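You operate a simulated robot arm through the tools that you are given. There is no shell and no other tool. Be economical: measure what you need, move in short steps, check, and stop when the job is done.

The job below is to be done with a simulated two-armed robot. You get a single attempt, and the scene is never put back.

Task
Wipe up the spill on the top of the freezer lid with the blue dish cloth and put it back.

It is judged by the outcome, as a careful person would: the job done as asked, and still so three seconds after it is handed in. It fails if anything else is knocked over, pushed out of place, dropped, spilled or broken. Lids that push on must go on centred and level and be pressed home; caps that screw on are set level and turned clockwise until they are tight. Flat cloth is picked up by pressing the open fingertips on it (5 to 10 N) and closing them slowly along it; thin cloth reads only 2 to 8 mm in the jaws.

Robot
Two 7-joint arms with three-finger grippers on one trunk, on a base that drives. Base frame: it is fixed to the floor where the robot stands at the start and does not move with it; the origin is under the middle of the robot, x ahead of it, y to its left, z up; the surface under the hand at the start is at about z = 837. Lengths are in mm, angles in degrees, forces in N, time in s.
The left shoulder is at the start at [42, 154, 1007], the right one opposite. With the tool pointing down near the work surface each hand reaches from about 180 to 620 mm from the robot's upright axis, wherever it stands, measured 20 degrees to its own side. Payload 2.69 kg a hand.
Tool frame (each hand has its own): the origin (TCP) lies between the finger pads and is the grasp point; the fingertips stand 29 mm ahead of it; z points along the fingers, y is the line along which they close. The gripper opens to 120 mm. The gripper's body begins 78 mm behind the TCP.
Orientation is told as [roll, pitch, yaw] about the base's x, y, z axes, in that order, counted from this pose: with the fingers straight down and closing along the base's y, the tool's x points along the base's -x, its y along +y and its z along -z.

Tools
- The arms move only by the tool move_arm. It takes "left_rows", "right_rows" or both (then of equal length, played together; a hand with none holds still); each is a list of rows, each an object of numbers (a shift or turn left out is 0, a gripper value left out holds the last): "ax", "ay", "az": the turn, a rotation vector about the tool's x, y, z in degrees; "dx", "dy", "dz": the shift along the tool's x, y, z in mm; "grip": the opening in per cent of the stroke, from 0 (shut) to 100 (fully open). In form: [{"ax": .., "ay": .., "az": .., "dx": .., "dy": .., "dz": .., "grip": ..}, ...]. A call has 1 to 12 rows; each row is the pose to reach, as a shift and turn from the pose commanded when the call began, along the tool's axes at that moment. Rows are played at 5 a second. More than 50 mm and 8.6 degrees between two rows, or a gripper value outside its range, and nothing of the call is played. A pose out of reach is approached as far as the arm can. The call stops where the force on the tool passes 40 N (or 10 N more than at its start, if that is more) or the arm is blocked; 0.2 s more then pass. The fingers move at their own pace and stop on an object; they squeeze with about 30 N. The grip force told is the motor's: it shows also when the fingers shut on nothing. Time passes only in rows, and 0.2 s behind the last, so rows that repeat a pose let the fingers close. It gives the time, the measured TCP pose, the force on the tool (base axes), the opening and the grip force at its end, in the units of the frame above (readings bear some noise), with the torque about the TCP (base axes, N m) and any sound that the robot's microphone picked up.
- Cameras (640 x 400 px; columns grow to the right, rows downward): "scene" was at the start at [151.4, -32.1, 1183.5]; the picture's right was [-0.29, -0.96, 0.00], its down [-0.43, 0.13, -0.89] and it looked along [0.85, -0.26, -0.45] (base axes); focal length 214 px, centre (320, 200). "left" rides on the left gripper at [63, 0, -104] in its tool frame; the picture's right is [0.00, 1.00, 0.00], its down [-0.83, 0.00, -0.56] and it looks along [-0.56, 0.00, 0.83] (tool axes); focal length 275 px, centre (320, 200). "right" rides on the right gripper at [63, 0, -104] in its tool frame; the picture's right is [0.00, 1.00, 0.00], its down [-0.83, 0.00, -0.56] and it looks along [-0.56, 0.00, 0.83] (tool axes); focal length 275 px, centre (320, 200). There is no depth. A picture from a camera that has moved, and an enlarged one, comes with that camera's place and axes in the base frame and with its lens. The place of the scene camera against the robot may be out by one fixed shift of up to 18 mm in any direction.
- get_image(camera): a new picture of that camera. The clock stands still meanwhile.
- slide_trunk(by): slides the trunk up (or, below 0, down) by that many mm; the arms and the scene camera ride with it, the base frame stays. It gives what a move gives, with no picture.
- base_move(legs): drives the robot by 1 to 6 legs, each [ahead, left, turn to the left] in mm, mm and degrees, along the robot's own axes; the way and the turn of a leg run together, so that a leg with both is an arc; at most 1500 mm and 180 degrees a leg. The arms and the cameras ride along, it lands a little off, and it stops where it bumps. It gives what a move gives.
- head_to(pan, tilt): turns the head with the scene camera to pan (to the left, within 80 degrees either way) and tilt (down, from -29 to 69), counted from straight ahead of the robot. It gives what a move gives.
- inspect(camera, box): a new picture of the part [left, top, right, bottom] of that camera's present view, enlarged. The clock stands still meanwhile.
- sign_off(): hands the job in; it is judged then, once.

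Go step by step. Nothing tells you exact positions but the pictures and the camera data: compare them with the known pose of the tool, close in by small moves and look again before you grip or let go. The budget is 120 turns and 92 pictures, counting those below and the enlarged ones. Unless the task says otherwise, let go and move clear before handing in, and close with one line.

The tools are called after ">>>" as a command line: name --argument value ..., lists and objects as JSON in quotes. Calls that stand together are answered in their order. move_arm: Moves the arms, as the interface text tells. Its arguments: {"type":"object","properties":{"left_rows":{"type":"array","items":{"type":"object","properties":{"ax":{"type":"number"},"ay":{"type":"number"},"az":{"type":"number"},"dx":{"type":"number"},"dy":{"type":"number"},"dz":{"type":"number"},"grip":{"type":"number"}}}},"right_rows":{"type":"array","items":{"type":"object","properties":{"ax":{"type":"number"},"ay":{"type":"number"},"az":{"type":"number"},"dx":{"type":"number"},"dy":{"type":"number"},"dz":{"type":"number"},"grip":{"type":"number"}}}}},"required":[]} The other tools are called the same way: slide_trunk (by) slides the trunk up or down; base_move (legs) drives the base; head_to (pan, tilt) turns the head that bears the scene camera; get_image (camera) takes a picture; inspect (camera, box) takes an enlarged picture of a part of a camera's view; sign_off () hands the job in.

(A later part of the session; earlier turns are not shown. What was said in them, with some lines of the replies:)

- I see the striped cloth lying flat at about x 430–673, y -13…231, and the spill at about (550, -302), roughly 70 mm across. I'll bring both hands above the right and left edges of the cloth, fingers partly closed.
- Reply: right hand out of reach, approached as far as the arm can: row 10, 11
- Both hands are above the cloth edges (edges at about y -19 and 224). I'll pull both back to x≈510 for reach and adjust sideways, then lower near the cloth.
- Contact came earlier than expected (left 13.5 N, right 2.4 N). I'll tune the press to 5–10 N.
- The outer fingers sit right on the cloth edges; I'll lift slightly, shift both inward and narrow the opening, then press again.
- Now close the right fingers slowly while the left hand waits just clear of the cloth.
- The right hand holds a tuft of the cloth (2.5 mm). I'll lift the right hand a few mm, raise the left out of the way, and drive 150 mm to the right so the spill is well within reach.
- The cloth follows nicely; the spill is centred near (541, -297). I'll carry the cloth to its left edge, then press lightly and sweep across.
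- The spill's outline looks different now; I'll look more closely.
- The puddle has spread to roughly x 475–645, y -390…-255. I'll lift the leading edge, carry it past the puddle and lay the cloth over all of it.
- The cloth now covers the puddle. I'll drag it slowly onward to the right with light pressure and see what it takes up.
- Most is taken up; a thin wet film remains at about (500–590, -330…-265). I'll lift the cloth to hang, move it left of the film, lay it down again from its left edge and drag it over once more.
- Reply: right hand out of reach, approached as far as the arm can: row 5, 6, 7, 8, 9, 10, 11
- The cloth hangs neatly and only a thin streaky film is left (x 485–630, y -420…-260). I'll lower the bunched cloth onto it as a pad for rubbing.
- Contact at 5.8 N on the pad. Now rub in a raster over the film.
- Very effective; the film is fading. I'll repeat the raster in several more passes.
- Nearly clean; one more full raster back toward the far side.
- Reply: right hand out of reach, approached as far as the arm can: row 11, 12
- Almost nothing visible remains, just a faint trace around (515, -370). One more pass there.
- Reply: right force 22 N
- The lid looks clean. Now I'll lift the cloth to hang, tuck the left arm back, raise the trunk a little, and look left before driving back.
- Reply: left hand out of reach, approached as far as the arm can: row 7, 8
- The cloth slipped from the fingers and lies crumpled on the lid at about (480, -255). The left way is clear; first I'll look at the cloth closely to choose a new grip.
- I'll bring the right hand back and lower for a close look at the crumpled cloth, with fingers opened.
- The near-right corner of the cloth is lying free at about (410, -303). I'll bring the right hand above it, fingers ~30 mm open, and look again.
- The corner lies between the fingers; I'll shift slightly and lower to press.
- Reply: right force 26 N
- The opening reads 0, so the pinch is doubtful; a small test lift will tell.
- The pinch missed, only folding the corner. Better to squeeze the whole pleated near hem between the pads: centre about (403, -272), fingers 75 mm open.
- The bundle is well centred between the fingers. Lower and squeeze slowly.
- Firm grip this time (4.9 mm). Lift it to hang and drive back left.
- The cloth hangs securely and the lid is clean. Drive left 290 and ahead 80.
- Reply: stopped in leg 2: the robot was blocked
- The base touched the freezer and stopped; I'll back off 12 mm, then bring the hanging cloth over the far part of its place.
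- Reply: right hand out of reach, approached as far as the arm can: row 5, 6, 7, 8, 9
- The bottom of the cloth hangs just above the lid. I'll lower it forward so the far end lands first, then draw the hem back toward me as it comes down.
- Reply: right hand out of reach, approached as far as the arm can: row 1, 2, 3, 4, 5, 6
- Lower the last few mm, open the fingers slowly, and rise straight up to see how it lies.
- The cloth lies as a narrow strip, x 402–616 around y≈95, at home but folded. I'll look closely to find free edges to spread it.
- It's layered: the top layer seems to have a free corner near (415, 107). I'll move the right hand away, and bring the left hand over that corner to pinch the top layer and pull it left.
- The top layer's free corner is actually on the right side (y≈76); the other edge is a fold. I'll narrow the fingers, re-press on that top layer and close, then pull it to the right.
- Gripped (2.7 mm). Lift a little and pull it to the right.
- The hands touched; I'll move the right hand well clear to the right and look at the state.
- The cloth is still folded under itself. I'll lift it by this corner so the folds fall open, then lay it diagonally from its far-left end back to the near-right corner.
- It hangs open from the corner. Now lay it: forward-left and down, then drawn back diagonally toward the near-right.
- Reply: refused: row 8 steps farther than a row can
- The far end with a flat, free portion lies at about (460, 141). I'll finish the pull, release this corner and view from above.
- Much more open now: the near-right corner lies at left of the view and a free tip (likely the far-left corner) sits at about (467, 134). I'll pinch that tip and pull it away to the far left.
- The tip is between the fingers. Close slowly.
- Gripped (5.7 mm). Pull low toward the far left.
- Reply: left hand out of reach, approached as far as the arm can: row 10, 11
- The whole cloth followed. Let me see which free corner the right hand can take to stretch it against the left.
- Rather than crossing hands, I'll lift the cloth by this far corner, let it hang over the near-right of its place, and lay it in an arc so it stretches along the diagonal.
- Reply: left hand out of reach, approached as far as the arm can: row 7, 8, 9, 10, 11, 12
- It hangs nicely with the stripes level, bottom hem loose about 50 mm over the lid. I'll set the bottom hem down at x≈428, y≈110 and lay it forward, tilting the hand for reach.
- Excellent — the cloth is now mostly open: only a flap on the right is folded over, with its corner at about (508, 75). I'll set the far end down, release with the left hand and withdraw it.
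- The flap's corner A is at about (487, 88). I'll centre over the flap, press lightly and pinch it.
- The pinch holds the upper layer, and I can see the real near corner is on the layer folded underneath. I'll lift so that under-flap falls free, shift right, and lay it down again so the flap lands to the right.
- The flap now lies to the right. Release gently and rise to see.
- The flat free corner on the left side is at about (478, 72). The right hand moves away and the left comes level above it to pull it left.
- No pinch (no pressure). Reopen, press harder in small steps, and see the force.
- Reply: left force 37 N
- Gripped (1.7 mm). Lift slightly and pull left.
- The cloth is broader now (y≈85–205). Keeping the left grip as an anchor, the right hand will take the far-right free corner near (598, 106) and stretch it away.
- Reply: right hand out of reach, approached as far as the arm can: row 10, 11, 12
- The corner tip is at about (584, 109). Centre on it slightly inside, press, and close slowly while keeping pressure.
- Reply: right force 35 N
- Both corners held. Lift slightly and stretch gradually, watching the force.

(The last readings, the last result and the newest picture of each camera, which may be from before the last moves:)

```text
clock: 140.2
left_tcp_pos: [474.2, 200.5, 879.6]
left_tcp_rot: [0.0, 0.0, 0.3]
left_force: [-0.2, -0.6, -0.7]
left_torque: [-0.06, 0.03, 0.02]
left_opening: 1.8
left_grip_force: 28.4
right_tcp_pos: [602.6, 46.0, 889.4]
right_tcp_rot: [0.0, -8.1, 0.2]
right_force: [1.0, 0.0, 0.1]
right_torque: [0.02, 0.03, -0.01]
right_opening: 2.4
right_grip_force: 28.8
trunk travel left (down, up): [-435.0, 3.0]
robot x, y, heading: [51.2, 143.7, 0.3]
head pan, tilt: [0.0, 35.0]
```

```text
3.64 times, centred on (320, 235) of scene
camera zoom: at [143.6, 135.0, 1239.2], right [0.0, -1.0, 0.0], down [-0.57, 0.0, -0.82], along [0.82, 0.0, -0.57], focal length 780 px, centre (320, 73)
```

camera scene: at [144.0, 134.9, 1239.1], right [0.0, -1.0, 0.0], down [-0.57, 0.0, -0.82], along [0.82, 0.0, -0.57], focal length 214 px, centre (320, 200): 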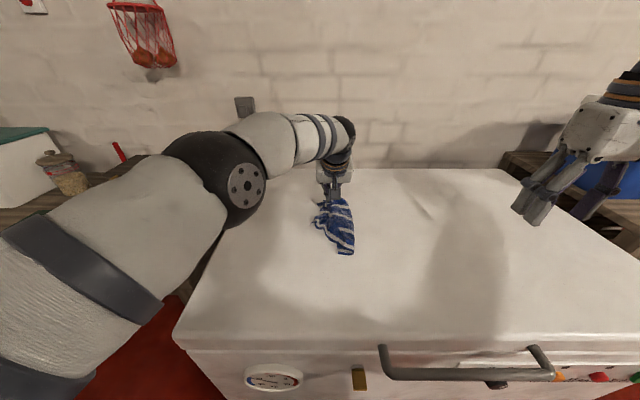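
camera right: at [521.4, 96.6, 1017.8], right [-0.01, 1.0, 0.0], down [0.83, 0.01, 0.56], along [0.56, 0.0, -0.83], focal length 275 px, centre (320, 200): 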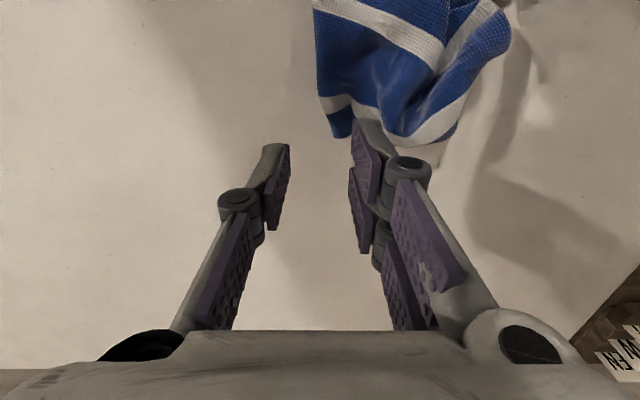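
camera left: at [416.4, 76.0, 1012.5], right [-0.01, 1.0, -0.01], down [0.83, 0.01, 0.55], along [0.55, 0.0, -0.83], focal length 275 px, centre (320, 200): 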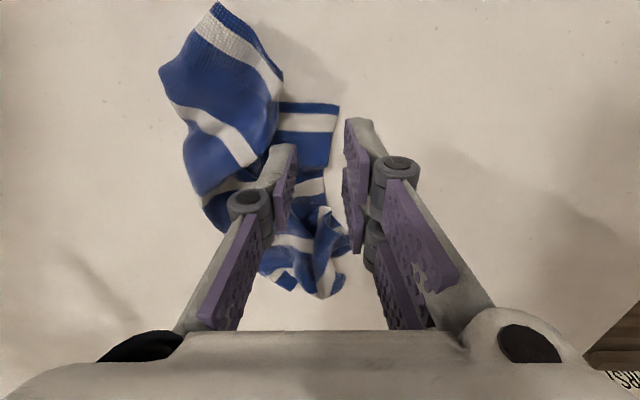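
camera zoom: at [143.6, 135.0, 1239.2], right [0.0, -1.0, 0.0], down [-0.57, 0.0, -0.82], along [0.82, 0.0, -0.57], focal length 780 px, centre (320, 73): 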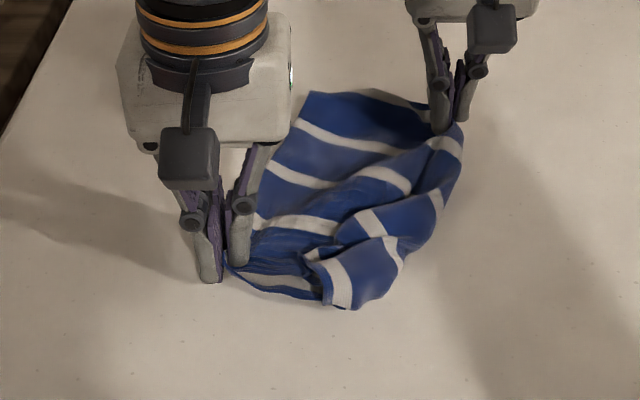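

Superb — it opens out: the two hands hold opposite corners. Continue stretching to their home corners.

>>> move_arm --right_rows '[{"dx": -6, "dy": -6, "dz": 1, "ay": -2}, {"dx": -12, "dy": -12, "dz": 2, "ay": -5}, {"dx": -18, "dy": -18, "dz": 3, "ay": -8}, {"dx": -24, "dy": -24, "dz": 3.5, "ay": -11}, {"dx": -30, "dy": -30, "dz": 4, "ay": -13}, {"dx": -36, "dy": -36, "dz": 5, "ay": -15}, {"dx": -40, "dy": -40, "dz": 5.5, "ay": -16}, {"dx": -40, "dy": -40, "dz": 5.5, "ay": -16}]' --left_rows '[{"dx": 3, "dy": 2, "dz": -2}, {"dx": 6, "dy": 4, "dz": -4}, {"dx": 9, "dy": 6, "dz": -4}, {"dx": 12, "dy": 8, "dz": -4}, {"dx": 15, "dy": 10, "dz": -4}, {"dx": 18, "dy": 12, "dz": -4}, {"dx": 20, "dy": 14, "dz": -4}, {"dx": 20, "dy": 14, "dz": -4}]'

>>> inspect --camera "scene" --box '[240, 180, 400, 290]'

```text
clock: 141.8
left_tcp_pos: [460.7, 206.6, 885.7]
left_tcp_rot: [-0.7, -1.3, 0.2]
left_force: [15.7, -18.3, -0.5]
left_torque: [-0.49, -0.42, -0.01]
left_opening: 2.2
left_grip_force: 29.9
right_tcp_pos: [637.0, 14.8, 885.5]
right_tcp_rot: [0.6, -22.8, 0.3]
right_force: [-16.0, 18.0, 1.0]
right_torque: [0.59, 0.57, -0.06]
right_opening: 2.9
right_grip_force: 30.0
trunk travel left (down, up): [-435.0, 3.0]
robot x, y, heading: [51.9, 138.9, 0.3]
head pan, tilt: [0.0, 35.0]
stopped in row 7 (left hand): the force on the tool passed its limit at 42 N (the readings are from after the stop); the commanded pose is now the measured one
```

```text
3.64 times, centred on (320, 235) of scene
camera zoom: at [143.5, 135.1, 1239.2], right [0.0, -1.0, 0.0], down [-0.57, 0.0, -0.82], along [0.82, 0.0, -0.57], focal length 780 px, centre (320, 73)
```

zoom: 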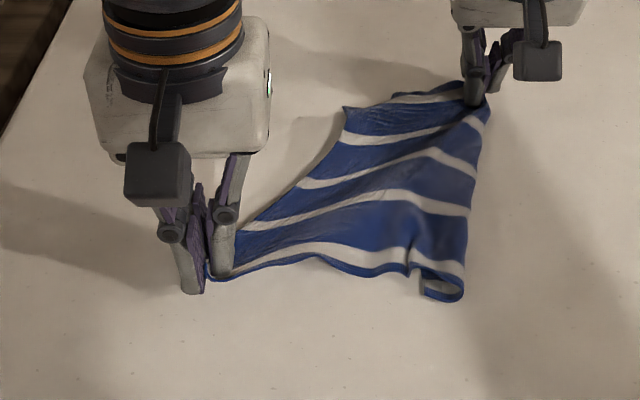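

Taut and centred right at home (mid-point ≈ (549, 111)). Ease the tension, lower both ends to the lid, open slowly and rise.

>>> move_arm --right_rows '[{"dx": 3, "dy": 3, "dz": 2}, {"dx": 6, "dy": 3, "dz": 7}, {"dx": 6, "dy": 3, "dz": 7, "grip": 4}, {"dx": 6, "dy": 3, "dz": 7, "grip": 8}, {"dx": 6, "dy": 3, "dz": 7, "grip": 13}, {"dx": 6, "dy": 3, "dz": 6, "grip": 20}, {"dx": 2, "dy": 3, "dz": -8, "grip": 20}, {"dx": -6, "dy": 3, "dz": -30}, {"dx": -20, "dy": 3, "dz": -65}, {"dx": -35, "dy": -15, "dz": -105}, {"dx": -35, "dy": -50, "dz": -135}, {"dx": -35, "dy": -90, "dz": -150}]' --left_rows '[{"dx": -3, "dy": -3, "dz": 2}, {"dx": -3, "dy": -3, "dz": 7}, {"dx": -3, "dy": -3, "dz": 7, "grip": 4}, {"dx": -3, "dy": -3, "dz": 7, "grip": 8}, {"dx": -3, "dy": -3, "dz": 7, "grip": 13}, {"dx": -3, "dy": -3, "dz": 6, "grip": 20}, {"dx": -3, "dy": -3, "dz": -8, "grip": 20}, {"dx": -3, "dy": -3, "dz": -30}, {"dx": 5, "dy": -3, "dz": -65}, {"dx": 15, "dy": 5, "dz": -105}, {"dx": 25, "dy": 15, "dz": -145}, {"dx": 35, "dy": 30, "dz": -180}]'

>>> inspect --camera "scene" --box '[220, 170, 420, 300]'

```text
clock: 144.4
left_tcp_pos: [420.2, 240.8, 1064.7]
left_tcp_rot: [-0.5, -0.7, 0.2]
left_force: [0.4, 0.6, 0.6]
left_torque: [-0.07, -0.01, -0.01]
left_opening: 23.9
left_grip_force: 0.1
right_tcp_pos: [613.4, -80.1, 1039.6]
right_tcp_rot: [0.4, -23.2, 0.2]
right_force: [0.3, 0.3, -0.1]
right_torque: [0.01, 0.02, -0.02]
right_opening: 24.2
right_grip_force: 0.1
trunk travel left (down, up): [-435.0, 3.0]
robot x, y, heading: [50.9, 140.0, 0.3]
head pan, tilt: [0.0, 35.0]
```

```text
3.08 times, centred on (320, 235) of scene
camera zoom: at [143.0, 134.9, 1239.3], right [0.0, -1.0, 0.0], down [-0.57, 0.0, -0.82], along [0.82, 0.0, -0.57], focal length 660 px, centre (320, 92)
```

zoom: 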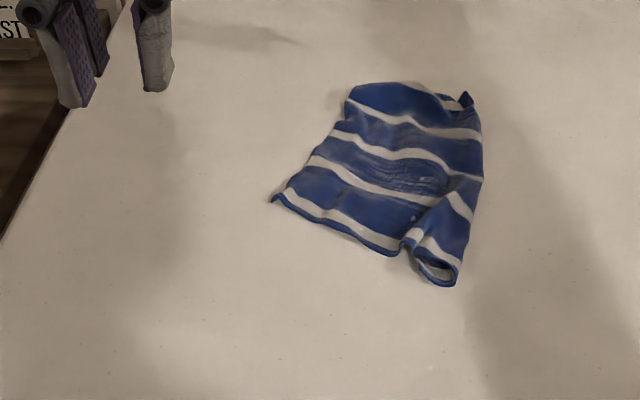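

The cloth lies nearly flat in its old place. One last check of the wiped area before handing in.

>>> head_to --pan -30 --tilt 40

>>> get_image --camera "scene"

```text
clock: 145.4
left_tcp_pos: [422.1, 240.6, 1062.5]
left_tcp_rot: [-0.5, -0.7, 0.2]
left_force: [0.3, -0.3, 0.1]
left_torque: [-0.02, -0.01, 0.02]
left_opening: 24.1
left_grip_force: 0.0
right_tcp_pos: [613.3, -80.3, 1037.9]
right_tcp_rot: [0.4, -23.3, 0.2]
right_force: [0.7, -1.1, 0.2]
right_torque: [0.03, 0.01, 0.01]
right_opening: 24.1
right_grip_force: 0.0
trunk travel left (down, up): [-435.0, 3.0]
robot x, y, heading: [51.2, 136.4, 0.2]
head pan, tilt: [-30.0, 40.0]
```

```text
4 pictures are left
camera scene: at [129.3, 92.5, 1231.6], right [-0.5, -0.87, 0.0], down [-0.56, 0.32, -0.77], along [0.67, -0.38, -0.64], focal length 214 px, centre (320, 200)
```

scene: 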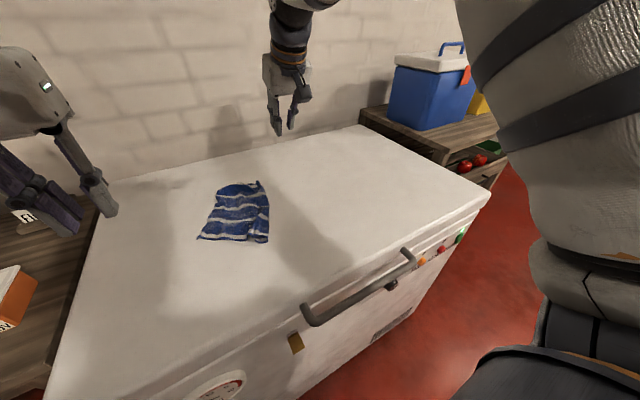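

>>> inspect --camera "scene" --box '[300, 130, 460, 230]'

```text
4.00 times, centred on (380, 180) of scene
camera zoom: at [129.3, 92.5, 1231.6], right [-0.5, -0.87, 0.0], down [-0.56, 0.32, -0.77], along [0.67, -0.38, -0.64], focal length 858 px, centre (80, 280)
```

zoom: 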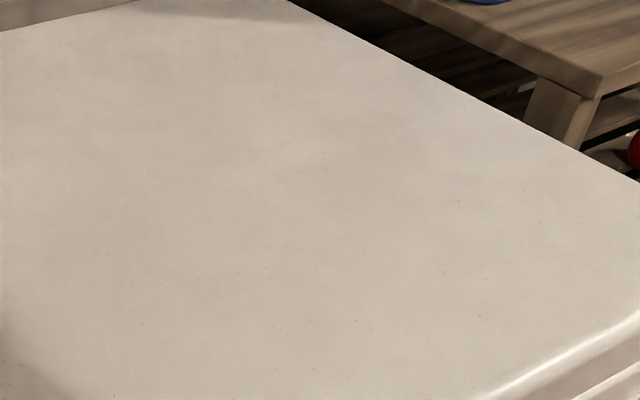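

The lid is clean where the spill was, the cloth is back in its place, and both hands are clear. Handing in.

>>> sign_off

```text
The job is handed in.
```

I wiped up the spill on the freezer lid and laid the blue cloth back where it was. It lies nearly flat, with one small fold at its near-right corner.
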